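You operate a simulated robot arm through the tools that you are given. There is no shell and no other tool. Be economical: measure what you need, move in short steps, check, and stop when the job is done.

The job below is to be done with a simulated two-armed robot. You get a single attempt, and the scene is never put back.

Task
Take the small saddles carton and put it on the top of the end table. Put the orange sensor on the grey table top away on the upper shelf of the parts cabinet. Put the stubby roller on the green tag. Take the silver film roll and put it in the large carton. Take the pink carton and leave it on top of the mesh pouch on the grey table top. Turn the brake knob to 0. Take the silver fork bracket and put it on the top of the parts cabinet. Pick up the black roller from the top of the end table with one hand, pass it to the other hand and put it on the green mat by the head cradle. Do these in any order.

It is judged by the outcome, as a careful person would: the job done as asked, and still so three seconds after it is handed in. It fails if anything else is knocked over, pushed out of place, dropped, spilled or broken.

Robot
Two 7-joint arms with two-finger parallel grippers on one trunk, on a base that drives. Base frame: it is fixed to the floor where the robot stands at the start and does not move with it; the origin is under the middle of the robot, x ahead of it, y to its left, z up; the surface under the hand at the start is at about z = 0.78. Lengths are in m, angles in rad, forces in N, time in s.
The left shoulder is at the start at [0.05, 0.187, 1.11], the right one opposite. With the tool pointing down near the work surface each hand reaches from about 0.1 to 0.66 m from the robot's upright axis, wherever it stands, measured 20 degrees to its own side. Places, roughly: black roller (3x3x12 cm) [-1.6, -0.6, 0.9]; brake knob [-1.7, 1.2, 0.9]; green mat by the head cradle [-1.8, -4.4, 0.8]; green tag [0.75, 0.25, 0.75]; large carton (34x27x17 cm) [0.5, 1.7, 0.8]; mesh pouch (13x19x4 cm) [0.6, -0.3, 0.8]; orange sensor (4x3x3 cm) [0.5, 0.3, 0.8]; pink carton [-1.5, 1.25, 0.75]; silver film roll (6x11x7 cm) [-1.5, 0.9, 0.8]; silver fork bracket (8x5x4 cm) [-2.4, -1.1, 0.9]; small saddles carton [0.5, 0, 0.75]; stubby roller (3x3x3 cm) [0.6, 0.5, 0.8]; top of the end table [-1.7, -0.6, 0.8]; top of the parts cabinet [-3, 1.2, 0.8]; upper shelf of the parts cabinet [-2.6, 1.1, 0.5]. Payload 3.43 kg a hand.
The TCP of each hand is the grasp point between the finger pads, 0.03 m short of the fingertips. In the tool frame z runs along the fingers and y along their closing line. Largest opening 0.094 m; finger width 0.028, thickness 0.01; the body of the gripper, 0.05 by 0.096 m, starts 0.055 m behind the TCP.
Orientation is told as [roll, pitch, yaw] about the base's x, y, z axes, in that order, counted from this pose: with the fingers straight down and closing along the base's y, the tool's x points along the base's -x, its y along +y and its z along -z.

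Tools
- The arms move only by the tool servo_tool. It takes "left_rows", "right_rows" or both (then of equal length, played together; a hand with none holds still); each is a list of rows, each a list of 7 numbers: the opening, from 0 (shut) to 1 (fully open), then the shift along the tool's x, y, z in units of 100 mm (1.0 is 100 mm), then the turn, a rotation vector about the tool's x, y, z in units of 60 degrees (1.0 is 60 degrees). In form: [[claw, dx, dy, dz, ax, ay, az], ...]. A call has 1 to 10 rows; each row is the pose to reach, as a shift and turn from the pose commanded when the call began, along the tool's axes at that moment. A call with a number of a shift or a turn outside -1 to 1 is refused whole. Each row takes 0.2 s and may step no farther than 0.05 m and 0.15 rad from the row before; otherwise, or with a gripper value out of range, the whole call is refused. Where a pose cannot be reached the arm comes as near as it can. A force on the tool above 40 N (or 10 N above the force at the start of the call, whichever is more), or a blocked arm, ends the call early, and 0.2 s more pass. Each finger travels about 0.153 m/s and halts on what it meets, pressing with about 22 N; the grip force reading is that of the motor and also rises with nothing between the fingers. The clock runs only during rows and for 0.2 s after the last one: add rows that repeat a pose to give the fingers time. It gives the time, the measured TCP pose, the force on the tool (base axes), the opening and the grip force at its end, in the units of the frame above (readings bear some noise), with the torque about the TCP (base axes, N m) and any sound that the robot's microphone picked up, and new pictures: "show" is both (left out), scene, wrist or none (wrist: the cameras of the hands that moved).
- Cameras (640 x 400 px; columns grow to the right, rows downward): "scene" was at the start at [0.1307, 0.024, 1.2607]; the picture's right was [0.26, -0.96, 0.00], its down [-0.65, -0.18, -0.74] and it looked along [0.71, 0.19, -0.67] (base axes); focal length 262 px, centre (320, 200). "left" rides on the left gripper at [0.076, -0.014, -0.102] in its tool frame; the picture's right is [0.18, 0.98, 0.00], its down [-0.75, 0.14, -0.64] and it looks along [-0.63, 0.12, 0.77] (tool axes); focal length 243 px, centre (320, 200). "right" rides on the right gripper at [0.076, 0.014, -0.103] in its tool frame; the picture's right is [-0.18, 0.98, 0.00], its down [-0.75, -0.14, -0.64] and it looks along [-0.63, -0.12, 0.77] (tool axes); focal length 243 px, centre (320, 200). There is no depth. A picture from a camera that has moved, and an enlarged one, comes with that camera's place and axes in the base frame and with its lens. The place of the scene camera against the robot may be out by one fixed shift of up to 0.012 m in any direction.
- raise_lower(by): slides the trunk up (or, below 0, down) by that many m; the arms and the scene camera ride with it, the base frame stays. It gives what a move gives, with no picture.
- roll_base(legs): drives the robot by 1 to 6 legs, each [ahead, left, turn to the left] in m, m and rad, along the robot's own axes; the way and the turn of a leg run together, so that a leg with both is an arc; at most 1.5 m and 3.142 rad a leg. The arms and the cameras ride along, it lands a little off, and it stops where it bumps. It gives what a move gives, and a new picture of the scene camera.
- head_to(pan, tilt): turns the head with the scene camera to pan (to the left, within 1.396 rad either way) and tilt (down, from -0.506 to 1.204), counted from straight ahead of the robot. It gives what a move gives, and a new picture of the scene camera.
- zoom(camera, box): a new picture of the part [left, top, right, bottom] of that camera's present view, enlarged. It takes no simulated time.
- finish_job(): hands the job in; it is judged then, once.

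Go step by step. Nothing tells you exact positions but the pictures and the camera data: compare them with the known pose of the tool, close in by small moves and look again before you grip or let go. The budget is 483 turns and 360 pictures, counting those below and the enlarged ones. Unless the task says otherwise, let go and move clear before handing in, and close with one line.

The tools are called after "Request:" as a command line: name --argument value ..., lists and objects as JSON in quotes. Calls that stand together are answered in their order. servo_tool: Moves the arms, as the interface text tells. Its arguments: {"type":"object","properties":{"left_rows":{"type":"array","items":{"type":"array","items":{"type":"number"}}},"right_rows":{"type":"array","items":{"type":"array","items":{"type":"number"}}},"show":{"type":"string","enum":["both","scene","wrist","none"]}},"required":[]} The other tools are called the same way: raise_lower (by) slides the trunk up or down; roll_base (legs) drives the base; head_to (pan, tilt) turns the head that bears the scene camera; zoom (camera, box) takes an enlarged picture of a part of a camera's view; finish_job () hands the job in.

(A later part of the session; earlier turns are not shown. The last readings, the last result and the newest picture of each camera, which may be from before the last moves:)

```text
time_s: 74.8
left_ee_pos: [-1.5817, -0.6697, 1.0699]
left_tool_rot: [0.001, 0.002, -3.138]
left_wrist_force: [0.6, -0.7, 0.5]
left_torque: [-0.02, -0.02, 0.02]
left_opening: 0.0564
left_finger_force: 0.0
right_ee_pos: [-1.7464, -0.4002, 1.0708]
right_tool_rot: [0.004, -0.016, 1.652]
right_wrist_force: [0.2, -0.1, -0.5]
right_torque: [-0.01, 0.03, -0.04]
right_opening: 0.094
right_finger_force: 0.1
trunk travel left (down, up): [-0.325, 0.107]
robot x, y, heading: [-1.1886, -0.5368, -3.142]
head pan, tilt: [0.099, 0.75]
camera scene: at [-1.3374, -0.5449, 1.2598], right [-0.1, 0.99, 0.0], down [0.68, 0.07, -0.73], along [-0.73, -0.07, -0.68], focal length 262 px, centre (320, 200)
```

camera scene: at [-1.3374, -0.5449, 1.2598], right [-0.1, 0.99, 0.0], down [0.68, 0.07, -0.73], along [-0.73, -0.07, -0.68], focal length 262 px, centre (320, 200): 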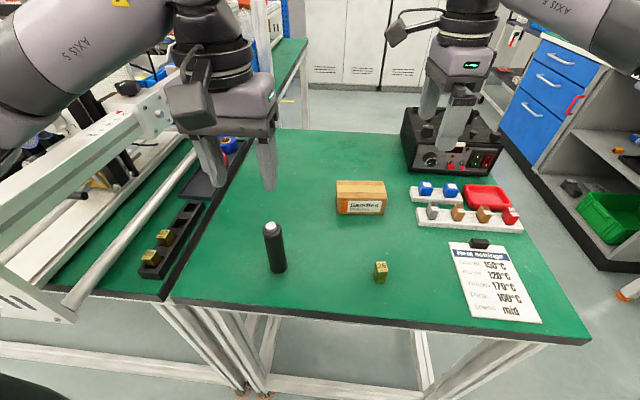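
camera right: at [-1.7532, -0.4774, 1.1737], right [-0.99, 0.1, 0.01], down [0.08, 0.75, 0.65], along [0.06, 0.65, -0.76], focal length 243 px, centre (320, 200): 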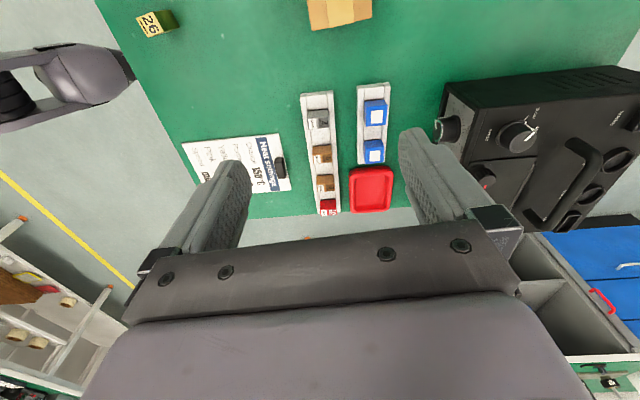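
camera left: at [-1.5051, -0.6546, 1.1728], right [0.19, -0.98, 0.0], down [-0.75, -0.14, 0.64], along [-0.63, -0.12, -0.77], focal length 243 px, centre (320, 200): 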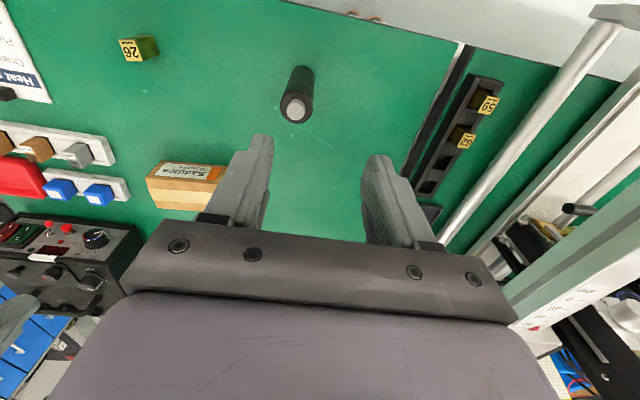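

The roller is fixed at [-1.587, -0.648], top at about 0.954. I'll centre and descend so the fingers take its upper part.

Request:
servo_tool --left_rows '[[0.6, -0.05, -0.22, 0.1, 0, 0, 0], [0.6, -0.05, -0.22, 0.5, 0, 0, 0], [0.6, -0.05, -0.22, 0.75, 0, 0, 0], [0.6, -0.05, -0.22, 0.75, 0, 0, 0]]'

```text
time_s: 75.8
left_ee_pos: [-1.5899, -0.6486, 0.995]
left_tool_rot: [0.001, 0.002, -3.138]
left_wrist_force: [-0.8, -0.6, 0.5]
left_torque: [-0.03, -0.04, 0.0]
left_opening: 0.0565
left_finger_force: 0.0
right_ee_pos: [-1.7452, -0.3985, 1.0717]
right_tool_rot: [0.004, -0.018, 1.653]
right_wrist_force: [0.6, -0.3, -0.1]
right_torque: [0.0, 0.0, -0.03]
right_opening: 0.094
right_finger_force: 0.1
trunk travel left (down, up): [-0.325, 0.107]
robot x, y, heading: [-1.1889, -0.538, -3.142]
head pan, tilt: [0.099, 0.75]
camera scene: at [-1.3373, -0.5448, 1.2598], right [-0.1, 0.99, 0.0], down [0.68, 0.07, -0.73], along [-0.73, -0.07, -0.68], focal length 262 px, centre (320, 200)
camera left: at [-1.5132, -0.6328, 1.0986], right [0.19, -0.98, 0.0], down [-0.75, -0.14, 0.64], along [-0.63, -0.12, -0.77], focal length 243 px, centre (320, 200)
```

scene: 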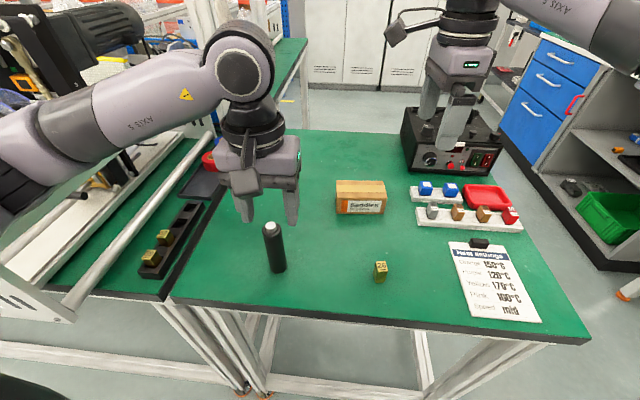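
left: 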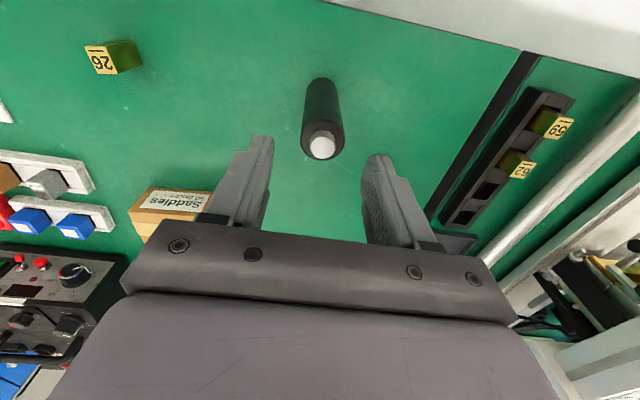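

Request:
servo_tool --left_rows '[[0.6, 0.03, 0, 0.3, 0, 0, 0], [0.6, 0.03, 0, 0.68, 0, 0, 0], [0.6, 0.03, 0, 0.68, 0, 0, 0], [0.15, 0.03, 0, 0.68, 0, 0, 0], [0.15, 0.03, 0, 0.68, 0, 0, 0], [0.15, 0.03, 0, 0.68, 0, 0, 0]]'

```text
time_s: 77.2
left_ee_pos: [-1.5875, -0.6363, 0.9325]
left_tool_rot: [0.007, -0.003, 3.138]
left_wrist_force: [0.7, 0.1, 0.1]
left_torque: [0.1, 0.06, -0.01]
left_opening: 0.0293
left_finger_force: 22.0
right_ee_pos: [-1.7454, -0.3888, 1.0704]
right_tool_rot: [0.004, -0.004, 1.652]
right_wrist_force: [-1.0, -0.6, 0.0]
right_torque: [0.01, 0.0, 0.0]
right_opening: 0.0939
right_finger_force: 0.0
trunk travel left (down, up): [-0.325, 0.107]
robot x, y, heading: [-1.1874, -0.5367, -3.14]
head pan, tilt: [0.099, 0.75]
camera scene: at [-1.3372, -0.5336, 1.26], right [-0.1, 0.99, -0.01], down [0.68, 0.06, -0.73], along [-0.73, -0.08, -0.68], focal length 262 px, centre (320, 200)
camera left: at [-1.5106, -0.6208, 1.0354], right [0.18, -0.98, 0.01], down [-0.75, -0.13, 0.65], along [-0.63, -0.12, -0.76], focal length 243 px, centre (320, 200)
```

scene: 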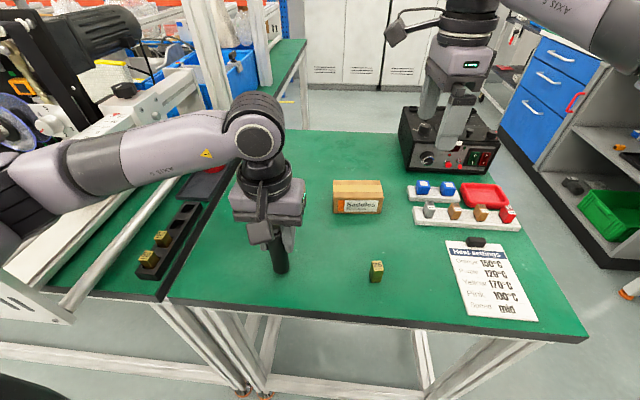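
left: 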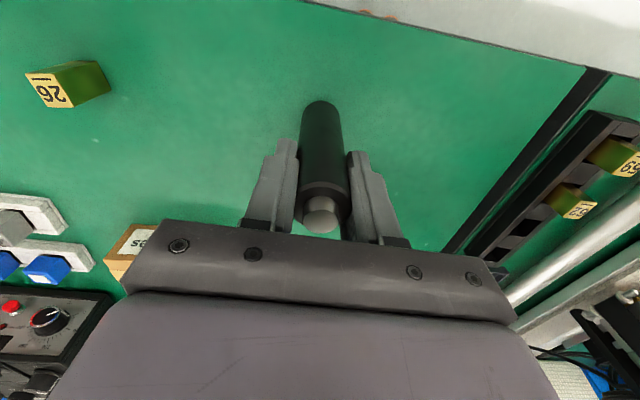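

The roller is gripped, but the body shifted by about 1 cm, so the left upper arm must be resting on the machine frame. I'll lift straight up at once to unload it.

Request:
servo_tool --left_rows '[[0.15, 0, 0, -0.2, 0, 0, 0], [0.15, 0, 0, -0.6, 0, 0, 0], [0.15, 0, 0, -1.0, 0, 0, 0], [0.15, 0, 0, -1.0, 0, 0, 0]]'

```text
time_s: 78.2
left_ee_pos: [-1.5867, -0.6496, 1.0287]
left_tool_rot: [-0.001, 0.004, -3.136]
left_wrist_force: [-0.2, -0.2, -0.6]
left_torque: [0.02, -0.01, -0.01]
left_opening: 0.0291
left_finger_force: 22.2
right_ee_pos: [-1.7465, -0.3989, 1.0711]
right_tool_rot: [0.003, -0.017, 1.651]
right_wrist_force: [0.7, -0.2, 0.3]
right_torque: [-0.02, 0.01, -0.01]
right_opening: 0.094
right_finger_force: 0.1
trunk travel left (down, up): [-0.325, 0.107]
robot x, y, heading: [-1.1866, -0.5383, -3.141]
head pan, tilt: [0.099, 0.75]
camera scene: at [-1.3376, -0.5456, 1.2597], right [-0.1, 0.99, 0.0], down [0.68, 0.07, -0.73], along [-0.73, -0.07, -0.68], focal length 262 px, centre (320, 200)
camera left: at [-1.5103, -0.6359, 1.1319], right [0.19, -0.98, 0.0], down [-0.75, -0.15, 0.64], along [-0.63, -0.12, -0.77], focal length 243 px, centre (320, 200)
```

scene: 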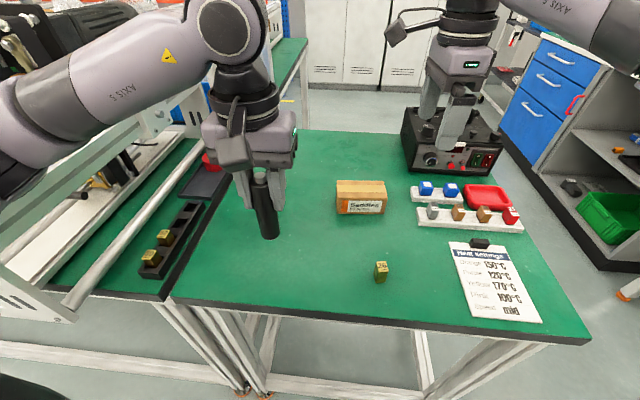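
left: 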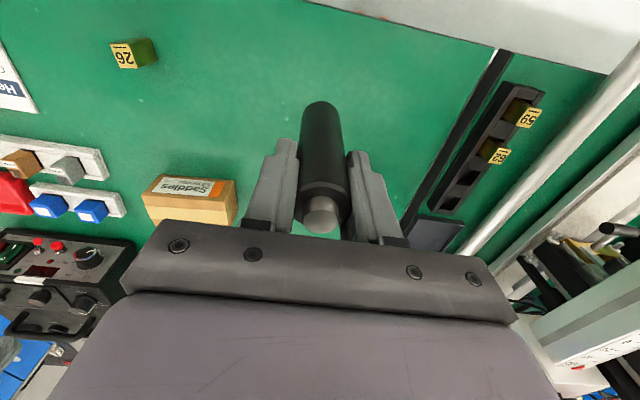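

The body came back, the machine looks unmoved, and the roller is held. I'll raise it further and back off into the aisle for the handover.

Request:
servo_tool --left_rows '[[0.15, 0, 0, -0.3, 0, 0, 0], [0.15, 0.2, 0, -0.6, 0, 0, 0], [0.15, 0.5, 0, -0.6, 0, 0, 0]]' --show "none"

Request:
roll_base --legs '[[-0.5, 0, 0]]'

```text
time_s: 79.0
left_ee_pos: [-1.5366, -0.6467, 1.0877]
left_tool_rot: [0.001, 0.003, -3.137]
left_wrist_force: [-0.3, -0.2, -1.1]
left_torque: [0.0, 0.03, 0.0]
left_opening: 0.0291
left_finger_force: 21.7
right_ee_pos: [-1.7458, -0.3984, 1.0705]
right_tool_rot: [0.004, -0.018, 1.654]
right_wrist_force: [-0.3, 0.0, 0.1]
right_torque: [-0.02, 0.04, 0.0]
right_opening: 0.0942
right_finger_force: 0.1
trunk travel left (down, up): [-0.325, 0.107]
robot x, y, heading: [-1.1907, -0.5405, -3.141]
head pan, tilt: [0.099, 0.75]
```

```text
time_s: 82.0
left_ee_pos: [-1.0344, -0.6451, 1.0888]
left_tool_rot: [-0.001, -0.001, -3.141]
left_wrist_force: [-0.7, 0.1, -1.0]
left_torque: [-0.01, 0.01, 0.0]
left_opening: 0.0294
left_finger_force: 22.0
right_ee_pos: [-1.2446, -0.3959, 1.0721]
right_tool_rot: [0.003, -0.018, 1.651]
right_wrist_force: [0.1, -0.4, -0.5]
right_torque: [-0.01, 0.01, 0.01]
right_opening: 0.0939
right_finger_force: 0.1
trunk travel left (down, up): [-0.325, 0.107]
robot x, y, heading: [-0.6845, -0.5373, -3.137]
head pan, tilt: [0.099, 0.75]
camera scene: at [-0.8349, -0.5439, 1.2598], right [-0.1, 0.99, 0.0], down [0.68, 0.07, -0.73], along [-0.73, -0.07, -0.68], focal length 262 px, centre (320, 200)
```

scene: 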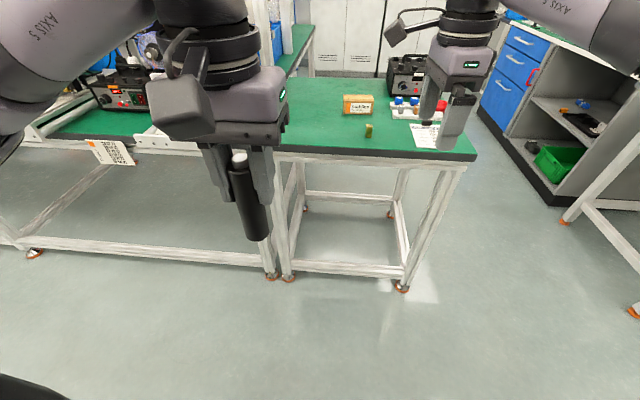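

Clear of the table. I'll now turn the left hand so its fingers point to the robot's right and the roller lies horizontal for the right hand to take from above.

Request:
servo_tool --left_rows '[[0.15, -0.05, -0.1, 0, 0.14, 0, 0], [0.15, -0.1, -0.2, 0, 0.28, 0, 0], [0.15, -0.1, -0.3, 0, 0.42, 0, 0], [0.15, -0.1, -0.4, 0, 0.56, 0, 0], [0.15, -0.1, -0.4, 0, 0.7, 0, 0], [0.15, -0.1, -0.4, 0, 0.84, 0, 0], [0.15, -0.1, -0.4, 0, 0.98, 0, 0]]' --right_rows '[[1, 0, 0, -0.2, 0, 0, 0], [1, 0, 0, -0.4, 0, 0, 0], [1, 0, -0.3, -0.6, 0, 0, 0], [1, 0, -0.6, -0.8, 0, 0, 0], [1, 0, -0.6, -0.8, 0, 0, 0], [1, 0, -0.6, -0.8, 0, 0, 0], [1, 0, -0.6, -0.8, 0, 0, 0]]' --show "scene"

Request:
servo_tool --left_rows '[[0.15, 0, 0, 0, 0.14, 0, 0], [0.15, 0, 0, 0, 0.28, 0, 0], [0.15, 0, 0, 0, 0.42, 0, 0], [0.15, 0, 0, 0, 0.52, 0, 0], [0.15, 0, 0, 0, 0.52, 0, 0]]'

```text
time_s: 83.5
left_ee_pos: [-1.0449, -0.6039, 1.0885]
left_tool_rot: [-1.029, 0.0, -3.14]
left_wrist_force: [0.4, 0.2, -1.3]
left_torque: [-0.07, -0.01, -0.02]
left_opening: 0.029
left_finger_force: 22.4
right_ee_pos: [-1.1849, -0.3936, 1.1519]
right_tool_rot: [0.005, -0.017, 1.652]
right_wrist_force: [0.0, 1.3, 0.2]
right_torque: [0.0, -0.03, 0.01]
right_opening: 0.094
right_finger_force: 0.1
trunk travel left (down, up): [-0.325, 0.107]
robot x, y, heading: [-0.6884, -0.5378, -3.147]
head pan, tilt: [0.099, 0.75]
camera scene: at [-0.8353, -0.5441, 1.2598], right [-0.1, 0.99, 0.0], down [0.68, 0.07, -0.73], along [-0.73, -0.07, -0.68], focal length 262 px, centre (320, 200)
```

scene: 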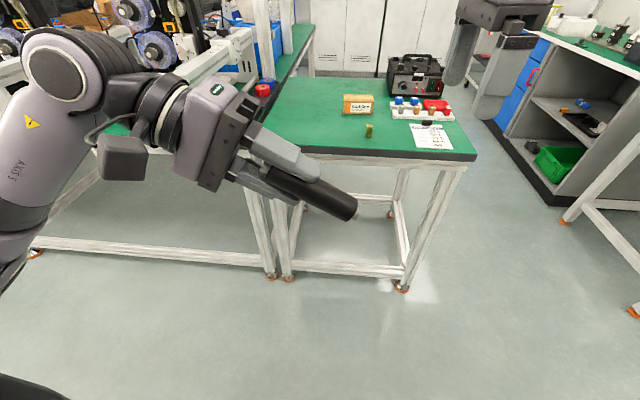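

```text
time_s: 84.8
left_ee_pos: [-1.0459, -0.606, 1.0885]
left_tool_rot: [-1.573, 0.002, -3.139]
left_wrist_force: [-0.2, -0.1, -1.2]
left_torque: [-0.04, -0.03, -0.01]
left_opening: 0.0291
left_finger_force: 22.6
right_ee_pos: [-1.1826, -0.3937, 1.1505]
right_tool_rot: [0.003, -0.018, 1.65]
right_wrist_force: [0.6, -0.5, -0.1]
right_torque: [-0.02, 0.01, -0.01]
right_opening: 0.0942
right_finger_force: 0.1
trunk travel left (down, up): [-0.325, 0.107]
robot x, y, heading: [-0.6901, -0.5375, -3.143]
head pan, tilt: [0.099, 0.75]
camera scene: at [-0.8353, -0.5439, 1.2598], right [-0.1, 0.99, 0.0], down [0.68, 0.07, -0.73], along [-0.73, -0.07, -0.68], focal length 262 px, centre (320, 200)
camera left: at [-0.968, -0.7075, 1.1035], right [0.19, 0.0, -0.98], down [-0.75, -0.64, -0.14], along [-0.63, 0.77, -0.12], focal length 243 px, centre (320, 200)
```

scene: 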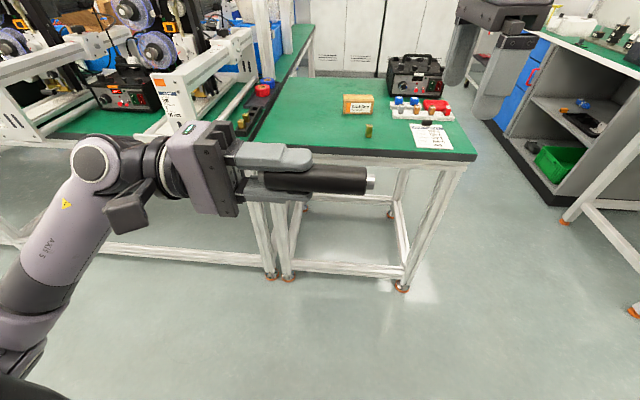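
left: 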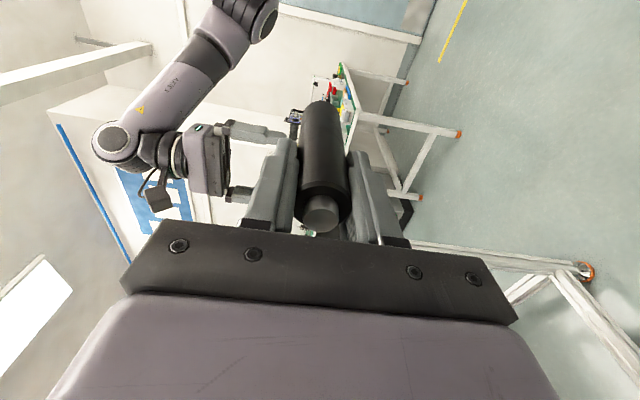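

The roller now lies along +y with about 6 cm of body free past the left fingertips. I'll bring the right hand above that free part.

Request:
servo_tool --right_rows '[[1, 0.2, -0.3, -0.3, 0, 0, 0.04], [1, 0.6, -0.6, -0.5, 0, 0, 0.08], [1, 0.8, -0.9, -0.5, 0, 0, 0.08], [1, 1.0, -1.0, -0.5, 0, 0, 0.08], [1, 1.0, -1.0, -0.5, 0, 0, 0.08]]'

```text
refused: row 2 steps farther than a row can; nothing moved
```

Request:
servo_tool --right_rows '[[1, 0.2, -0.3, -0.3, 0, 0, 0.04], [1, 0.5, -0.6, -0.5, 0, 0, 0.08], [1, 0.8, -0.9, -0.5, 0, 0, 0.08], [1, 1.0, -1.0, -0.5, 0, 0, 0.08], [1, 1.0, -1.0, -0.5, 0, 0, 0.08]]'

```text
time_s: 86.0
left_ee_pos: [-1.0451, -0.6043, 1.0894]
left_tool_rot: [-1.571, 0.002, -3.14]
left_wrist_force: [1.0, -0.5, -0.7]
left_torque: [-0.04, 0.01, -0.05]
left_opening: 0.0291
left_finger_force: 22.4
right_ee_pos: [-1.0767, -0.4885, 1.2002]
right_tool_rot: [0.003, -0.017, 1.567]
right_wrist_force: [-0.1, -0.5, 0.0]
right_torque: [-0.02, 0.01, -0.01]
right_opening: 0.094
right_finger_force: 0.1
trunk travel left (down, up): [-0.325, 0.107]
robot x, y, heading: [-0.6877, -0.5382, -3.137]
head pan, tilt: [0.099, 0.75]
camera scene: at [-0.8353, -0.5438, 1.2598], right [-0.1, 0.99, 0.0], down [0.68, 0.07, -0.73], along [-0.73, -0.07, -0.68], focal length 262 px, centre (320, 200)
camera right: at [-1.0906, -0.5659, 1.3017], right [-0.98, 0.19, 0.01], down [0.15, 0.74, 0.65], along [0.12, 0.64, -0.76], focal length 243 px, centre (320, 200)
```

scene: 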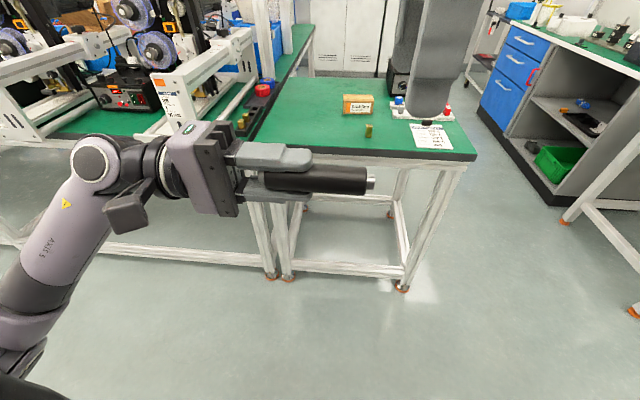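
right: 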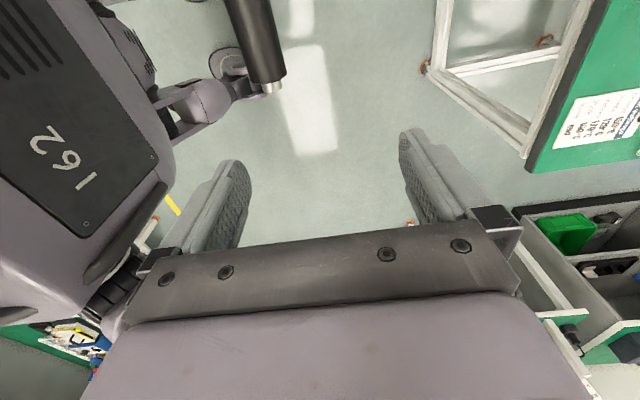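

The torso is rather near, so I'll move the roller 8 cm forward and bring the right hand over it.

Request:
servo_tool --left_rows '[[0.15, -0.4, 0, 0, 0, 0, 0], [0.15, -0.8, 0, 0, 0, 0, 0], [0.15, -0.8, 0, 0, 0, 0, 0], [0.15, -0.8, 0, 0, 0, 0, 0]]' --right_rows '[[1, 0, 0.4, 0, 0, 0, 0], [1, 0.3, 0.48, 0, 0, 0, 0], [1, 0.57, 0.48, 0, 0, 0, 0], [1, 0.57, 0.48, 0, 0, 0, 0]]'

```text
time_s: 87.0
left_ee_pos: [-1.1239, -0.6043, 1.0883]
left_tool_rot: [-1.571, 0.001, -3.141]
left_wrist_force: [0.5, -0.6, 0.0]
left_torque: [-0.04, 0.03, -0.01]
left_opening: 0.0293
left_finger_force: 21.7
right_ee_pos: [-1.1252, -0.542, 1.1999]
right_tool_rot: [0.006, -0.018, 1.567]
right_wrist_force: [0.4, 0.5, -1.1]
right_torque: [0.0, -0.02, 0.0]
right_opening: 0.094
right_finger_force: 0.0
trunk travel left (down, up): [-0.325, 0.107]
robot x, y, heading: [-0.6855, -0.5379, -3.143]
head pan, tilt: [0.099, 0.75]
camera scene: at [-0.8353, -0.5437, 1.2597], right [-0.1, 0.99, 0.0], down [0.68, 0.07, -0.73], along [-0.73, -0.07, -0.68], focal length 262 px, centre (320, 200)
camera right: at [-1.1391, -0.6199, 1.301], right [-0.98, 0.19, 0.01], down [0.15, 0.74, 0.65], along [0.12, 0.64, -0.76], focal length 243 px, centre (320, 200)
camera left: at [-1.0476, -0.7064, 1.1032], right [0.19, 0.0, -0.98], down [-0.75, -0.64, -0.14], along [-0.63, 0.77, -0.12], focal length 243 px, centre (320, 200)
```

scene: 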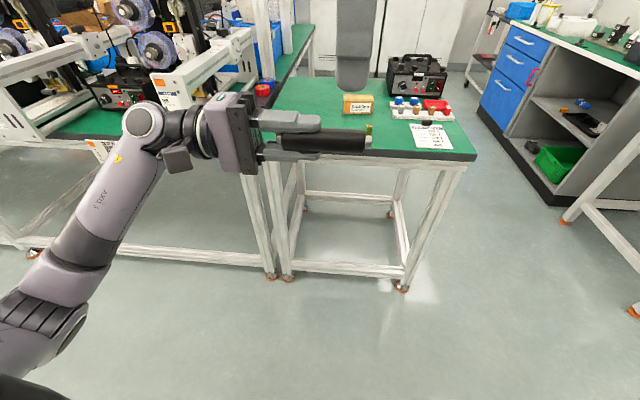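
right: 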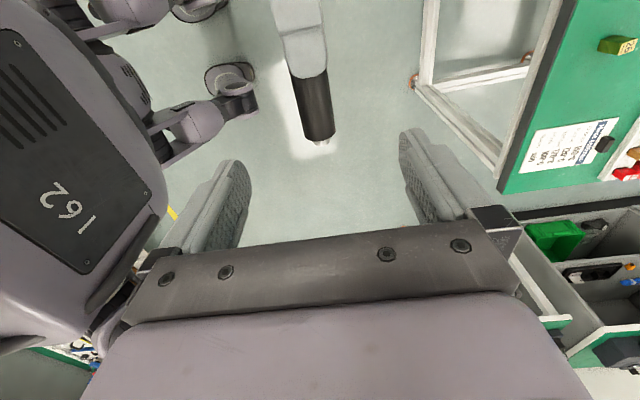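
left: 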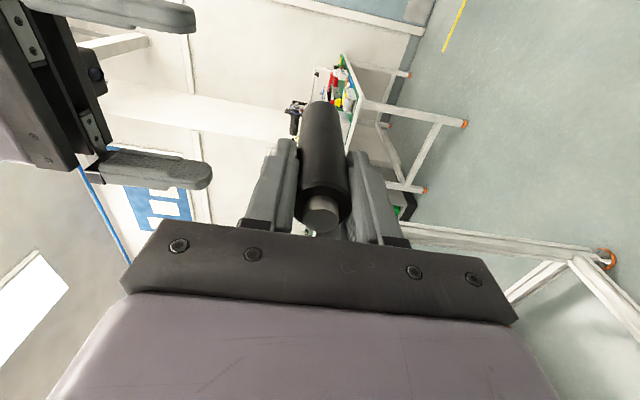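

Free section spans y -0.574 to -0.516. I'll lower the right hand around it.

Request:
servo_tool --right_rows '[[1, 0.03, 0, 0.3, 0, 0, 0], [1, 0.03, 0, 0.7, 0, 0, 0], [1, 0.03, 0, 1.0, 0, 0, 0], [1, 0.03, 0, 1.0, 0, 0, 0]]'

```text
time_s: 88.0
left_ee_pos: [-1.1239, -0.6051, 1.0887]
left_tool_rot: [-1.571, 0.004, -3.141]
left_wrist_force: [0.7, 0.2, -0.9]
left_torque: [-0.04, -0.01, 0.0]
left_opening: 0.0291
left_finger_force: 22.2
right_ee_pos: [-1.1243, -0.5451, 1.0972]
right_tool_rot: [0.004, -0.018, 1.567]
right_wrist_force: [0.3, -0.7, 0.1]
right_torque: [0.02, 0.0, -0.01]
right_opening: 0.0939
right_finger_force: 0.1
trunk travel left (down, up): [-0.325, 0.107]
robot x, y, heading: [-0.6847, -0.5363, -3.138]
head pan, tilt: [0.099, 0.75]
camera scene: at [-0.8352, -0.5439, 1.2598], right [-0.1, 0.99, 0.0], down [0.68, 0.07, -0.73], along [-0.73, -0.07, -0.68], focal length 262 px, centre (320, 200)
camera right: at [-1.1376, -0.6234, 1.1985], right [-0.98, 0.19, 0.01], down [0.15, 0.74, 0.65], along [0.12, 0.64, -0.76], focal length 243 px, centre (320, 200)
```

scene: 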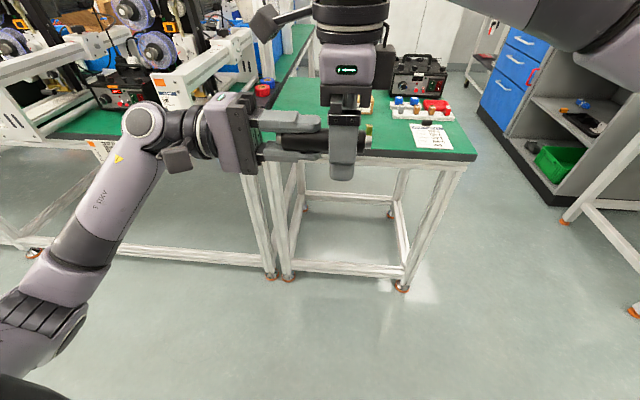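
right: 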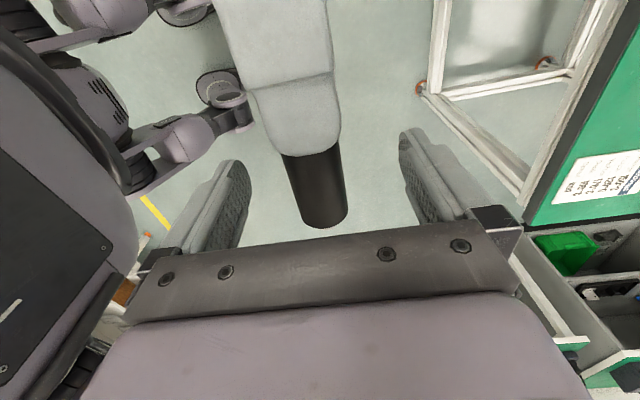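

Well aligned. I'll close the right hand on the roller.

Request:
servo_tool --right_rows '[[0.6, 0, 0, 0.06, 0, 0, 0], [0.15, 0, 0, 0.06, 0, 0, 0], [0.15, 0, 0, 0.06, 0, 0, 0], [0.15, 0, 0, 0.06, 0, 0, 0], [0.15, 0, 0, 0.06, 0, 0, 0]]' --show "wrist"

```text
time_s: 89.2
left_ee_pos: [-1.1245, -0.6048, 1.088]
left_tool_rot: [-1.571, 0.002, -3.138]
left_wrist_force: [-8.4, -0.4, -2.9]
left_torque: [-0.22, 0.07, 0.38]
left_opening: 0.0291
left_finger_force: 21.8
right_ee_pos: [-1.1222, -0.545, 1.0918]
right_tool_rot: [0.004, -0.018, 1.568]
right_wrist_force: [8.7, 0.5, 1.9]
right_torque: [0.08, -0.03, 0.08]
right_opening: 0.0334
right_finger_force: 22.2
trunk travel left (down, up): [-0.325, 0.107]
robot x, y, heading: [-0.6862, -0.5349, -3.145]
head pan, tilt: [0.099, 0.75]
camera right: at [-1.1369, -0.623, 1.193], right [-0.98, 0.19, 0.01], down [0.15, 0.74, 0.65], along [0.12, 0.64, -0.76], focal length 243 px, centre (320, 200)
```

right: 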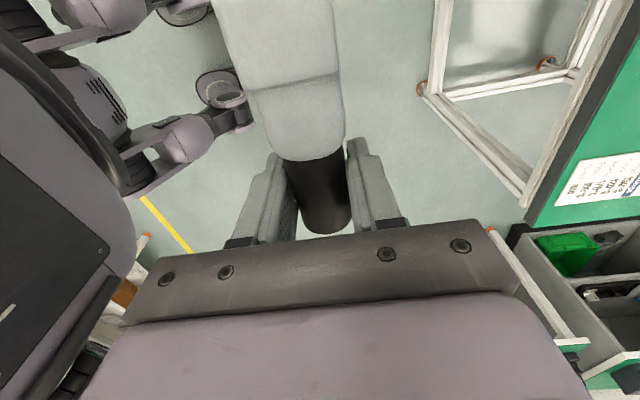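

Both hands hold it. I'll open the left hand and draw it straight back.

Request:
servo_tool --left_rows '[[0.4, 0, 0, 0, 0, 0, 0], [0.7, 0, 0, 0, 0, 0, 0], [0.7, 0, 0, 0, 0, 0, 0], [0.7, 0, 0, -0.3, 0, 0, 0], [0.7, 0, 0, -0.7, 0, 0, 0], [0.7, 0, 0, -1.0, 0, 0, 0]]'

```text
time_s: 90.5
left_ee_pos: [-1.1248, -0.7058, 1.0888]
left_tool_rot: [-1.571, 0.002, -3.139]
left_wrist_force: [0.4, 0.2, -0.6]
left_torque: [0.02, 0.01, -0.01]
left_opening: 0.0659
left_finger_force: 0.3
right_ee_pos: [-1.1228, -0.5442, 1.0911]
right_tool_rot: [0.002, -0.017, 1.568]
right_wrist_force: [0.5, 0.8, -0.2]
right_torque: [0.07, -0.02, 0.02]
right_opening: 0.0333
right_finger_force: 22.1
trunk travel left (down, up): [-0.325, 0.107]
robot x, y, heading: [-0.6827, -0.5374, -3.145]
head pan, tilt: [0.099, 0.75]
camera scene: at [-0.8352, -0.544, 1.2598], right [-0.1, 0.99, 0.0], down [0.68, 0.07, -0.73], along [-0.73, -0.07, -0.68], focal length 262 px, centre (320, 200)
camera left: at [-1.0474, -0.8084, 1.1042], right [0.19, 0.0, -0.98], down [-0.75, -0.64, -0.14], along [-0.63, 0.77, -0.12], focal length 243 px, centre (320, 200)
```

scene: 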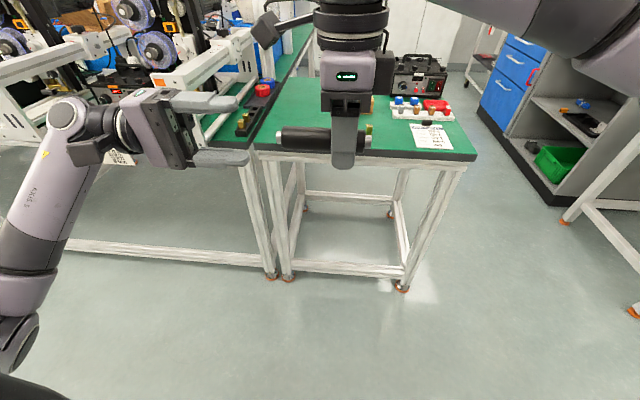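
left: 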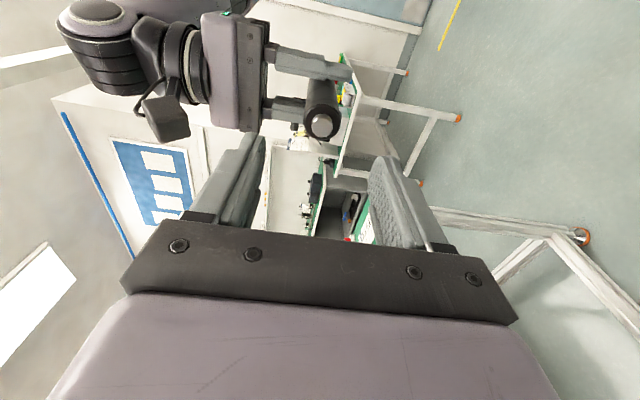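

The handover worked. I'll turn the left hand back down and look along the aisle towards the mat.

Request:
servo_tool --left_rows '[[0.7, 0, 0, -0.1, -0.14, 0, 0], [0.7, 0, 0, -0.2, -0.28, 0, 0], [0.7, 0, 0, -0.2, -0.42, 0, 0], [0.7, 0.1, 0, -0.2, -0.56, 0, 0], [0.7, 0.3, 0, -0.2, -0.7, 0, 0], [0.7, 0.5, 0, -0.2, -0.84, 0, 0], [0.7, 0.7, 0, -0.2, -0.98, 0, 0]]' --show "none"

Request:
servo_tool --left_rows '[[0.7, 0, 0, 0, -0.14, 0, 0], [0.7, 0, 0, 0, -0.28, 0, 0], [0.7, 0.3, 0, 0, -0.42, 0, 0], [0.7, 0.6, 0, 0, -0.52, 0, 0], [0.7, 0.6, 0, 0, -0.52, 0, 0]]' --show "none"

Request:
head_to --pan 1.39 --tilt 0.2

```text
time_s: 92.2
left_ee_pos: [-1.0549, -0.7241, 1.0873]
left_tool_rot: [-0.542, 0.003, -3.139]
left_wrist_force: [-0.1, -0.5, -0.5]
left_torque: [-0.03, -0.03, 0.0]
left_opening: 0.0657
left_finger_force: 0.2
right_ee_pos: [-1.121, -0.5444, 1.0913]
right_tool_rot: [0.003, -0.019, 1.567]
right_wrist_force: [-0.2, -0.7, -0.7]
right_torque: [0.02, 0.02, -0.03]
right_opening: 0.0333
right_finger_force: 22.2
trunk travel left (down, up): [-0.325, 0.107]
robot x, y, heading: [-0.686, -0.5373, -3.14]
head pan, tilt: [0.099, 0.75]
```

```text
time_s: 93.3
left_ee_pos: [-0.9939, -0.7257, 1.0876]
left_tool_rot: [0.003, 0.004, -3.137]
left_wrist_force: [0.0, 0.2, 0.1]
left_torque: [0.01, -0.03, 0.02]
left_opening: 0.0658
left_finger_force: 0.0
right_ee_pos: [-1.123, -0.5448, 1.091]
right_tool_rot: [0.004, -0.016, 1.568]
right_wrist_force: [-0.8, 0.7, -0.5]
right_torque: [0.05, -0.01, 0.01]
right_opening: 0.0334
right_finger_force: 21.6
trunk travel left (down, up): [-0.325, 0.107]
robot x, y, heading: [-0.6867, -0.5363, -3.141]
head pan, tilt: [0.099, 0.75]
```

```text
time_s: 94.8
left_ee_pos: [-0.9931, -0.7253, 1.0864]
left_tool_rot: [0.0, 0.003, -3.14]
left_wrist_force: [-0.3, 0.6, 0.1]
left_torque: [-0.04, 0.0, 0.01]
left_opening: 0.066
left_finger_force: 0.1
right_ee_pos: [-1.1234, -0.5447, 1.0906]
right_tool_rot: [0.005, -0.017, 1.567]
right_wrist_force: [0.4, -1.3, -0.7]
right_torque: [0.05, -0.01, 0.03]
right_opening: 0.0331
right_finger_force: 22.2
trunk travel left (down, up): [-0.325, 0.107]
robot x, y, heading: [-0.6844, -0.5372, -3.141]
head pan, tilt: [1.389, 0.201]
camera scene: at [-0.7697, -0.6273, 1.3094], right [-0.98, 0.18, 0.0], down [0.04, 0.2, -0.98], along [-0.18, -0.96, -0.2], focal length 262 px, centre (320, 200)
```

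scene: 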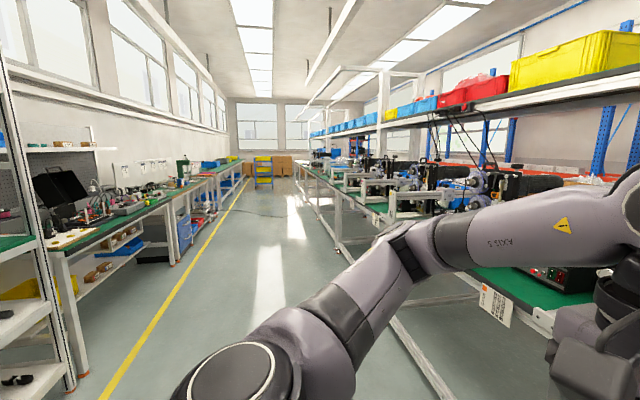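

The aisle is free. I'll drive sideways along the row of benches to y≈-4.35.

Request:
roll_base --legs '[[0, 1.5, 0], [0, 1.5, 0], [0, 0.75, 0]]'

Request:
head_to --pan 0.0 --tilt 0.5

```text
time_s: 127.6
left_ee_pos: [-0.9627, -4.4747, 1.0862]
left_tool_rot: [0.0, 0.005, -3.14]
left_wrist_force: [-0.1, -0.6, -0.5]
left_torque: [0.0, 0.0, -0.01]
left_opening: 0.0655
left_finger_force: 0.1
right_ee_pos: [-1.0919, -4.293, 1.0919]
right_tool_rot: [0.003, -0.017, 1.567]
right_wrist_force: [-0.2, 0.6, -0.4]
right_torque: [0.05, -0.01, 0.01]
right_opening: 0.0325
right_finger_force: 22.0
trunk travel left (down, up): [-0.325, 0.107]
robot x, y, heading: [-0.6551, -4.282, -3.139]
head pan, tilt: [1.389, 0.201]
camera scene: at [-0.7389, -4.3758, 1.3094], right [-0.98, 0.18, 0.0], down [0.04, 0.2, -0.98], along [-0.18, -0.96, -0.2], focal length 262 px, centre (320, 200)
```

scene: 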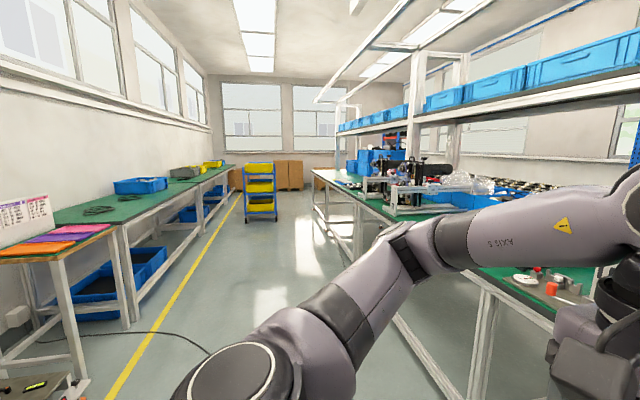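

```text
time_s: 129.1
left_ee_pos: [-0.963, -4.474, 1.0867]
left_tool_rot: [0.0, 0.003, -3.139]
left_wrist_force: [0.3, -0.2, 0.3]
left_torque: [-0.01, 0.0, 0.0]
left_opening: 0.0659
left_finger_force: 0.1
right_ee_pos: [-1.0911, -4.2946, 1.0925]
right_tool_rot: [0.003, -0.018, 1.567]
right_wrist_force: [0.7, 0.0, 0.1]
right_torque: [0.04, -0.01, 0.03]
right_opening: 0.0328
right_finger_force: 22.5
trunk travel left (down, up): [-0.325, 0.107]
robot x, y, heading: [-0.6568, -4.2879, -3.136]
head pan, tilt: [0.0, 0.499]
camera scene: at [-0.8131, -4.2841, 1.2817], right [0.0, 1.0, 0.0], down [0.48, 0.0, -0.88], along [-0.88, 0.0, -0.48], focal length 262 px, centre (320, 200)
```

scene: 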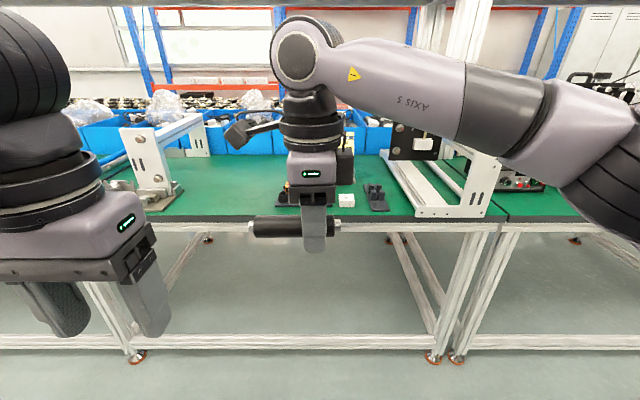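

Request:
head_to --pan 0.2 --tilt 0.5

Request:
zoom --camera "scene" --box '[100, 90, 420, 290]'

```text
time_s: 129.8
left_ee_pos: [-0.9623, -4.4738, 1.0858]
left_tool_rot: [0.0, 0.005, -3.139]
left_wrist_force: [0.4, 0.3, 0.1]
left_torque: [-0.01, 0.0, -0.01]
left_opening: 0.0657
left_finger_force: 0.0
right_ee_pos: [-1.0928, -4.2919, 1.0921]
right_tool_rot: [0.004, -0.016, 1.568]
right_wrist_force: [-0.6, -0.2, 0.1]
right_torque: [0.02, -0.01, -0.02]
right_opening: 0.0326
right_finger_force: 21.9
trunk travel left (down, up): [-0.325, 0.107]
robot x, y, heading: [-0.6543, -4.2875, -3.141]
head pan, tilt: [0.201, 0.499]
camera scene: at [-0.8113, -4.3022, 1.2817], right [-0.2, 0.98, 0.0], down [0.47, 0.1, -0.88], along [-0.86, -0.18, -0.48], focal length 262 px, centre (320, 200)
```

scene: 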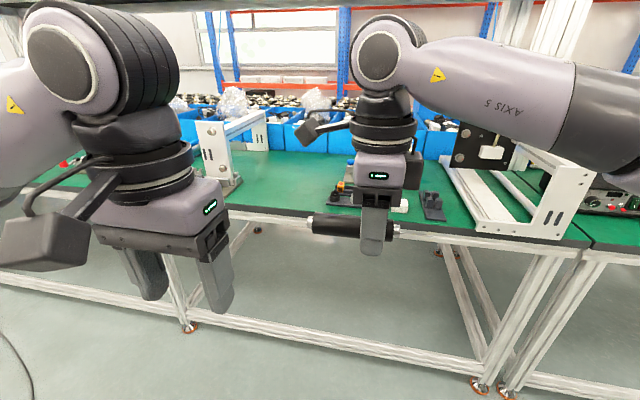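

```text
2.00 times, centred on (260, 190) of scene
camera zoom: at [-0.8113, -4.3022, 1.2817], right [-0.2, 0.98, 0.0], down [0.47, 0.1, -0.88], along [-0.86, -0.18, -0.48], focal length 523 px, centre (440, 220)
```

zoom: 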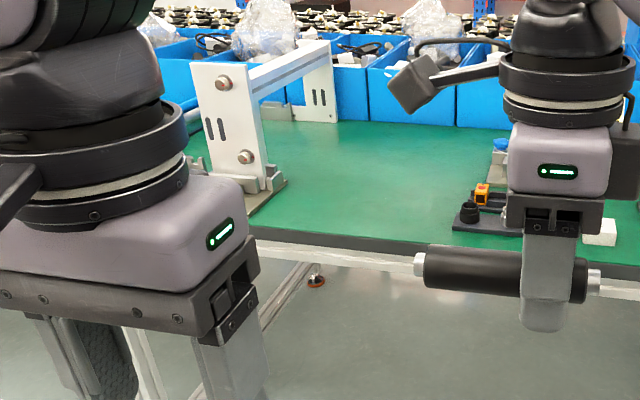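

The right hand blocks the view, so I'll move it to the side and look at the bench.

Request:
servo_tool --right_rows '[[0.15, -0.4, 0, 0, 0, 0, 0], [0.15, -0.8, 0, 0, 0, 0, 0], [0.15, -1, 0, 0, 0, 0, 0]]' --show "none"

Request:
servo_tool --right_rows '[[0.15, -0.4, 0, 0, 0, 0, 0], [0.15, -0.8, 0, 0, 0, 0, 0], [0.15, -1, 0, 0, 0, 0, 0]]' --show "none"

Request:
head_to --pan 0.1 --tilt 0.5

Request:
zoom --camera "scene" --box '[200, 110, 440, 260]'

```text
time_s: 130.7
left_ee_pos: [-0.9624, -4.4744, 1.0869]
left_tool_rot: [-0.001, 0.004, -3.139]
left_wrist_force: [0.6, 0.3, 0.2]
left_torque: [0.02, 0.01, -0.04]
left_opening: 0.0658
left_finger_force: 0.0
right_ee_pos: [-1.0899, -4.1951, 1.0923]
right_tool_rot: [0.005, -0.017, 1.568]
right_wrist_force: [-0.6, 0.1, -0.5]
right_torque: [0.04, -0.05, 0.02]
right_opening: 0.0325
right_finger_force: 21.8
trunk travel left (down, up): [-0.325, 0.107]
robot x, y, heading: [-0.655, -4.2898, -3.141]
head pan, tilt: [0.201, 0.499]
```

```text
time_s: 131.4
left_ee_pos: [-0.9629, -4.4738, 1.0881]
left_tool_rot: [0.0, 0.003, -3.14]
left_wrist_force: [0.1, 0.8, 0.2]
left_torque: [-0.02, 0.02, 0.04]
left_opening: 0.0654
left_finger_force: 0.0
right_ee_pos: [-1.0892, -4.0936, 1.0928]
right_tool_rot: [0.004, -0.018, 1.565]
right_wrist_force: [1.3, -0.3, 0.5]
right_torque: [0.05, -0.01, -0.02]
right_opening: 0.0326
right_finger_force: 21.9
trunk travel left (down, up): [-0.325, 0.107]
robot x, y, heading: [-0.6536, -4.287, -3.141]
head pan, tilt: [0.201, 0.499]
```

```text
time_s: 132.1
left_ee_pos: [-0.963, -4.4742, 1.0858]
left_tool_rot: [0.0, 0.003, -3.14]
left_wrist_force: [-0.5, 1.0, 0.6]
left_torque: [0.01, 0.0, 0.03]
left_opening: 0.0659
left_finger_force: 0.1
right_ee_pos: [-1.0893, -4.0935, 1.0941]
right_tool_rot: [0.003, -0.017, 1.566]
right_wrist_force: [-0.1, -0.1, -0.2]
right_torque: [0.02, -0.01, 0.04]
right_opening: 0.0327
right_finger_force: 22.4
trunk travel left (down, up): [-0.325, 0.107]
robot x, y, heading: [-0.6556, -4.2855, -3.145]
head pan, tilt: [0.099, 0.499]
camera scene: at [-0.8127, -4.2931, 1.2817], right [-0.1, 0.99, 0.0], down [0.48, 0.05, -0.88], along [-0.87, -0.09, -0.48], focal length 262 px, centre (320, 200)
```

scene: 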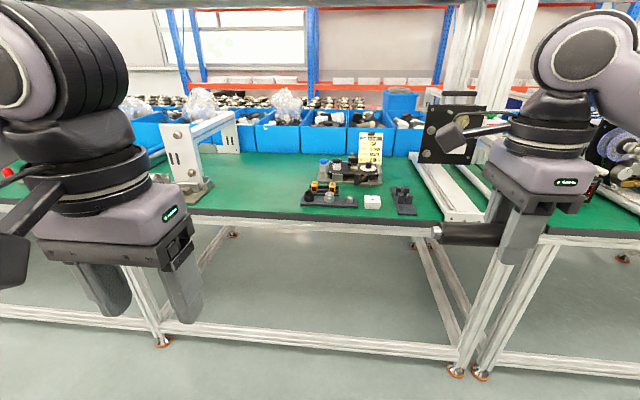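

```text
2.67 times, centred on (320, 185) of scene
camera zoom: at [-0.8127, -4.2931, 1.2817], right [-0.1, 0.99, 0.0], down [0.48, 0.05, -0.88], along [-0.87, -0.09, -0.48], focal length 698 px, centre (320, 240)
```

zoom: 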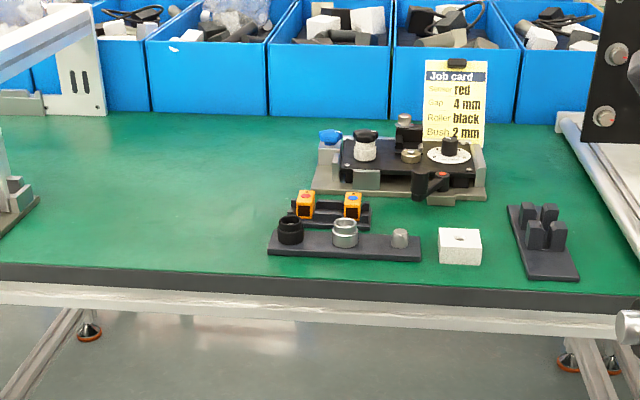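

The bench's green mat is free to the left of the head cradle (the fixture with the job card). I'll drive up to it and lay the roller at about [-1.76, -4.54].

Request:
roll_base --legs '[[0, 0.31, 0], [0.5, 0, 0]]'

Request:
head_to --pan 0.1 --tilt 0.7

```text
time_s: 138.0
left_ee_pos: [-1.478, -4.7828, 1.0862]
left_tool_rot: [0.002, 0.004, 3.14]
left_wrist_force: [-0.1, 0.2, 0.3]
left_torque: [-0.01, -0.03, 0.01]
left_opening: 0.0658
left_finger_force: 0.1
right_ee_pos: [-1.6034, -4.4017, 1.0925]
right_tool_rot: [0.004, -0.017, 1.562]
right_wrist_force: [0.1, 0.0, -0.8]
right_torque: [0.01, 0.02, 0.02]
right_opening: 0.0326
right_finger_force: 21.9
trunk travel left (down, up): [-0.325, 0.107]
robot x, y, heading: [-1.1664, -4.5998, 3.131]
head pan, tilt: [0.099, 0.499]
camera scene: at [-1.3263, -4.6023, 1.2817], right [-0.09, 1.0, 0.0], down [0.48, 0.05, -0.88], along [-0.87, -0.08, -0.48], focal length 262 px, centre (320, 200)
```

scene: 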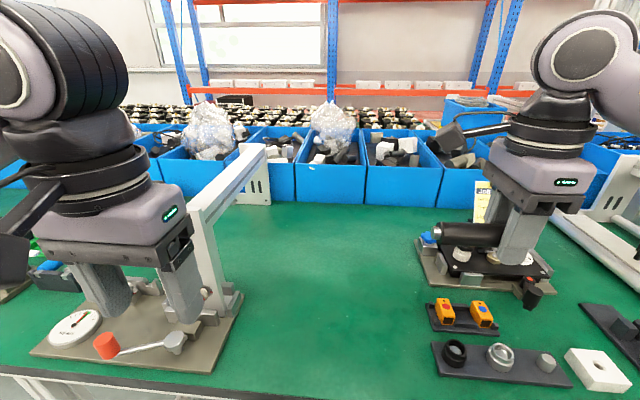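

```text
time_s: 138.8
left_ee_pos: [-1.4773, -4.782, 1.0865]
left_tool_rot: [0.0, 0.003, 3.14]
left_wrist_force: [-0.4, -0.9, 0.2]
left_torque: [-0.03, -0.01, 0.01]
left_opening: 0.0659
left_finger_force: 0.2
right_ee_pos: [-1.6025, -4.4009, 1.0923]
right_tool_rot: [0.004, -0.018, 1.562]
right_wrist_force: [-0.1, 1.6, -0.5]
right_torque: [0.01, 0.02, 0.0]
right_opening: 0.0326
right_finger_force: 21.7
trunk travel left (down, up): [-0.325, 0.107]
robot x, y, heading: [-1.1715, -4.5937, 3.137]
head pan, tilt: [0.099, 0.7]
camera scene: at [-1.32, -4.6018, 1.2641], right [-0.09, 1.0, 0.0], down [0.64, 0.06, -0.77], along [-0.76, -0.07, -0.64], focal length 262 px, centre (320, 200)
```

scene: 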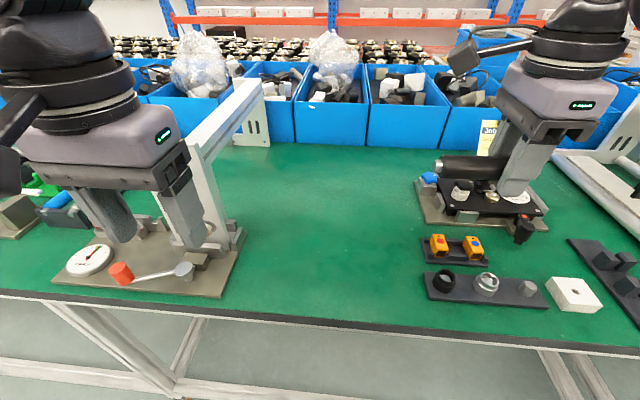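

The spot is clear. I'll carry the roller over it and lower.

Request:
servo_tool --right_rows '[[0.15, 0.3, 0.35, 0, 0, 0, 0], [0.15, 0.6, 0.7, 0, 0, 0, 0], [0.15, 0.8, 1.0, 0, 0, 0, 0], [0.15, 1.0, 1.0, 0, 0, 0, 0]]' --show "none"

Request:
servo_tool --right_rows '[[0.15, 0.1, 0.4, 0.2, 0, 0, 0], [0.15, 0.14, 0.58, 0.6, 0, 0, 0], [0.15, 0.14, 0.58, 1.0, 0, 0, 0], [0.15, 0.14, 0.58, 1.0, 0, 0, 0]]'

```text
time_s: 139.8
left_ee_pos: [-1.4763, -4.7818, 1.0865]
left_tool_rot: [-0.002, 0.001, 3.139]
left_wrist_force: [-0.3, -0.3, -0.1]
left_torque: [0.01, 0.02, -0.01]
left_opening: 0.0659
left_finger_force: 0.0
right_ee_pos: [-1.7047, -4.4983, 1.0898]
right_tool_rot: [0.005, -0.017, 1.563]
right_wrist_force: [0.3, 0.0, 0.1]
right_torque: [-0.04, 0.0, -0.02]
right_opening: 0.0326
right_finger_force: 22.0
trunk travel left (down, up): [-0.325, 0.107]
robot x, y, heading: [-1.1711, -4.5991, 3.136]
head pan, tilt: [0.099, 0.7]
```

```text
time_s: 140.8
left_ee_pos: [-1.4773, -4.7825, 1.0869]
left_tool_rot: [0.001, 0.002, 3.139]
left_wrist_force: [-0.2, -0.7, -0.5]
left_torque: [0.0, -0.01, 0.01]
left_opening: 0.0656
left_finger_force: 0.1
right_ee_pos: [-1.7599, -4.5114, 0.9904]
right_tool_rot: [0.005, -0.018, 1.562]
right_wrist_force: [0.6, 0.3, 0.4]
right_torque: [0.0, 0.01, -0.02]
right_opening: 0.0325
right_finger_force: 22.1
trunk travel left (down, up): [-0.325, 0.107]
robot x, y, heading: [-1.1696, -4.5935, 3.134]
head pan, tilt: [0.099, 0.7]
camera scene: at [-1.32, -4.6018, 1.264], right [-0.09, 1.0, 0.0], down [0.64, 0.06, -0.76], along [-0.76, -0.07, -0.64], focal length 262 px, centre (320, 200)
camera right: at [-1.7755, -4.5891, 1.0909], right [-0.98, 0.19, 0.01], down [0.15, 0.74, 0.65], along [0.12, 0.64, -0.76], focal length 243 px, centre (320, 200)
```

scene: 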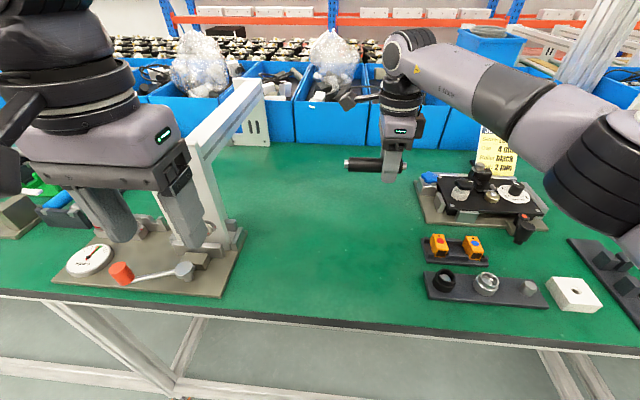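
right: 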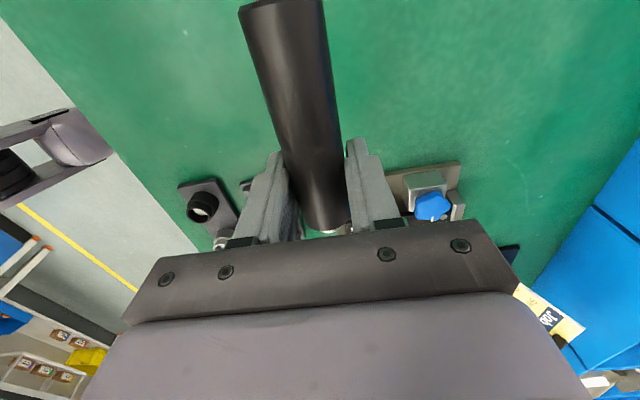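

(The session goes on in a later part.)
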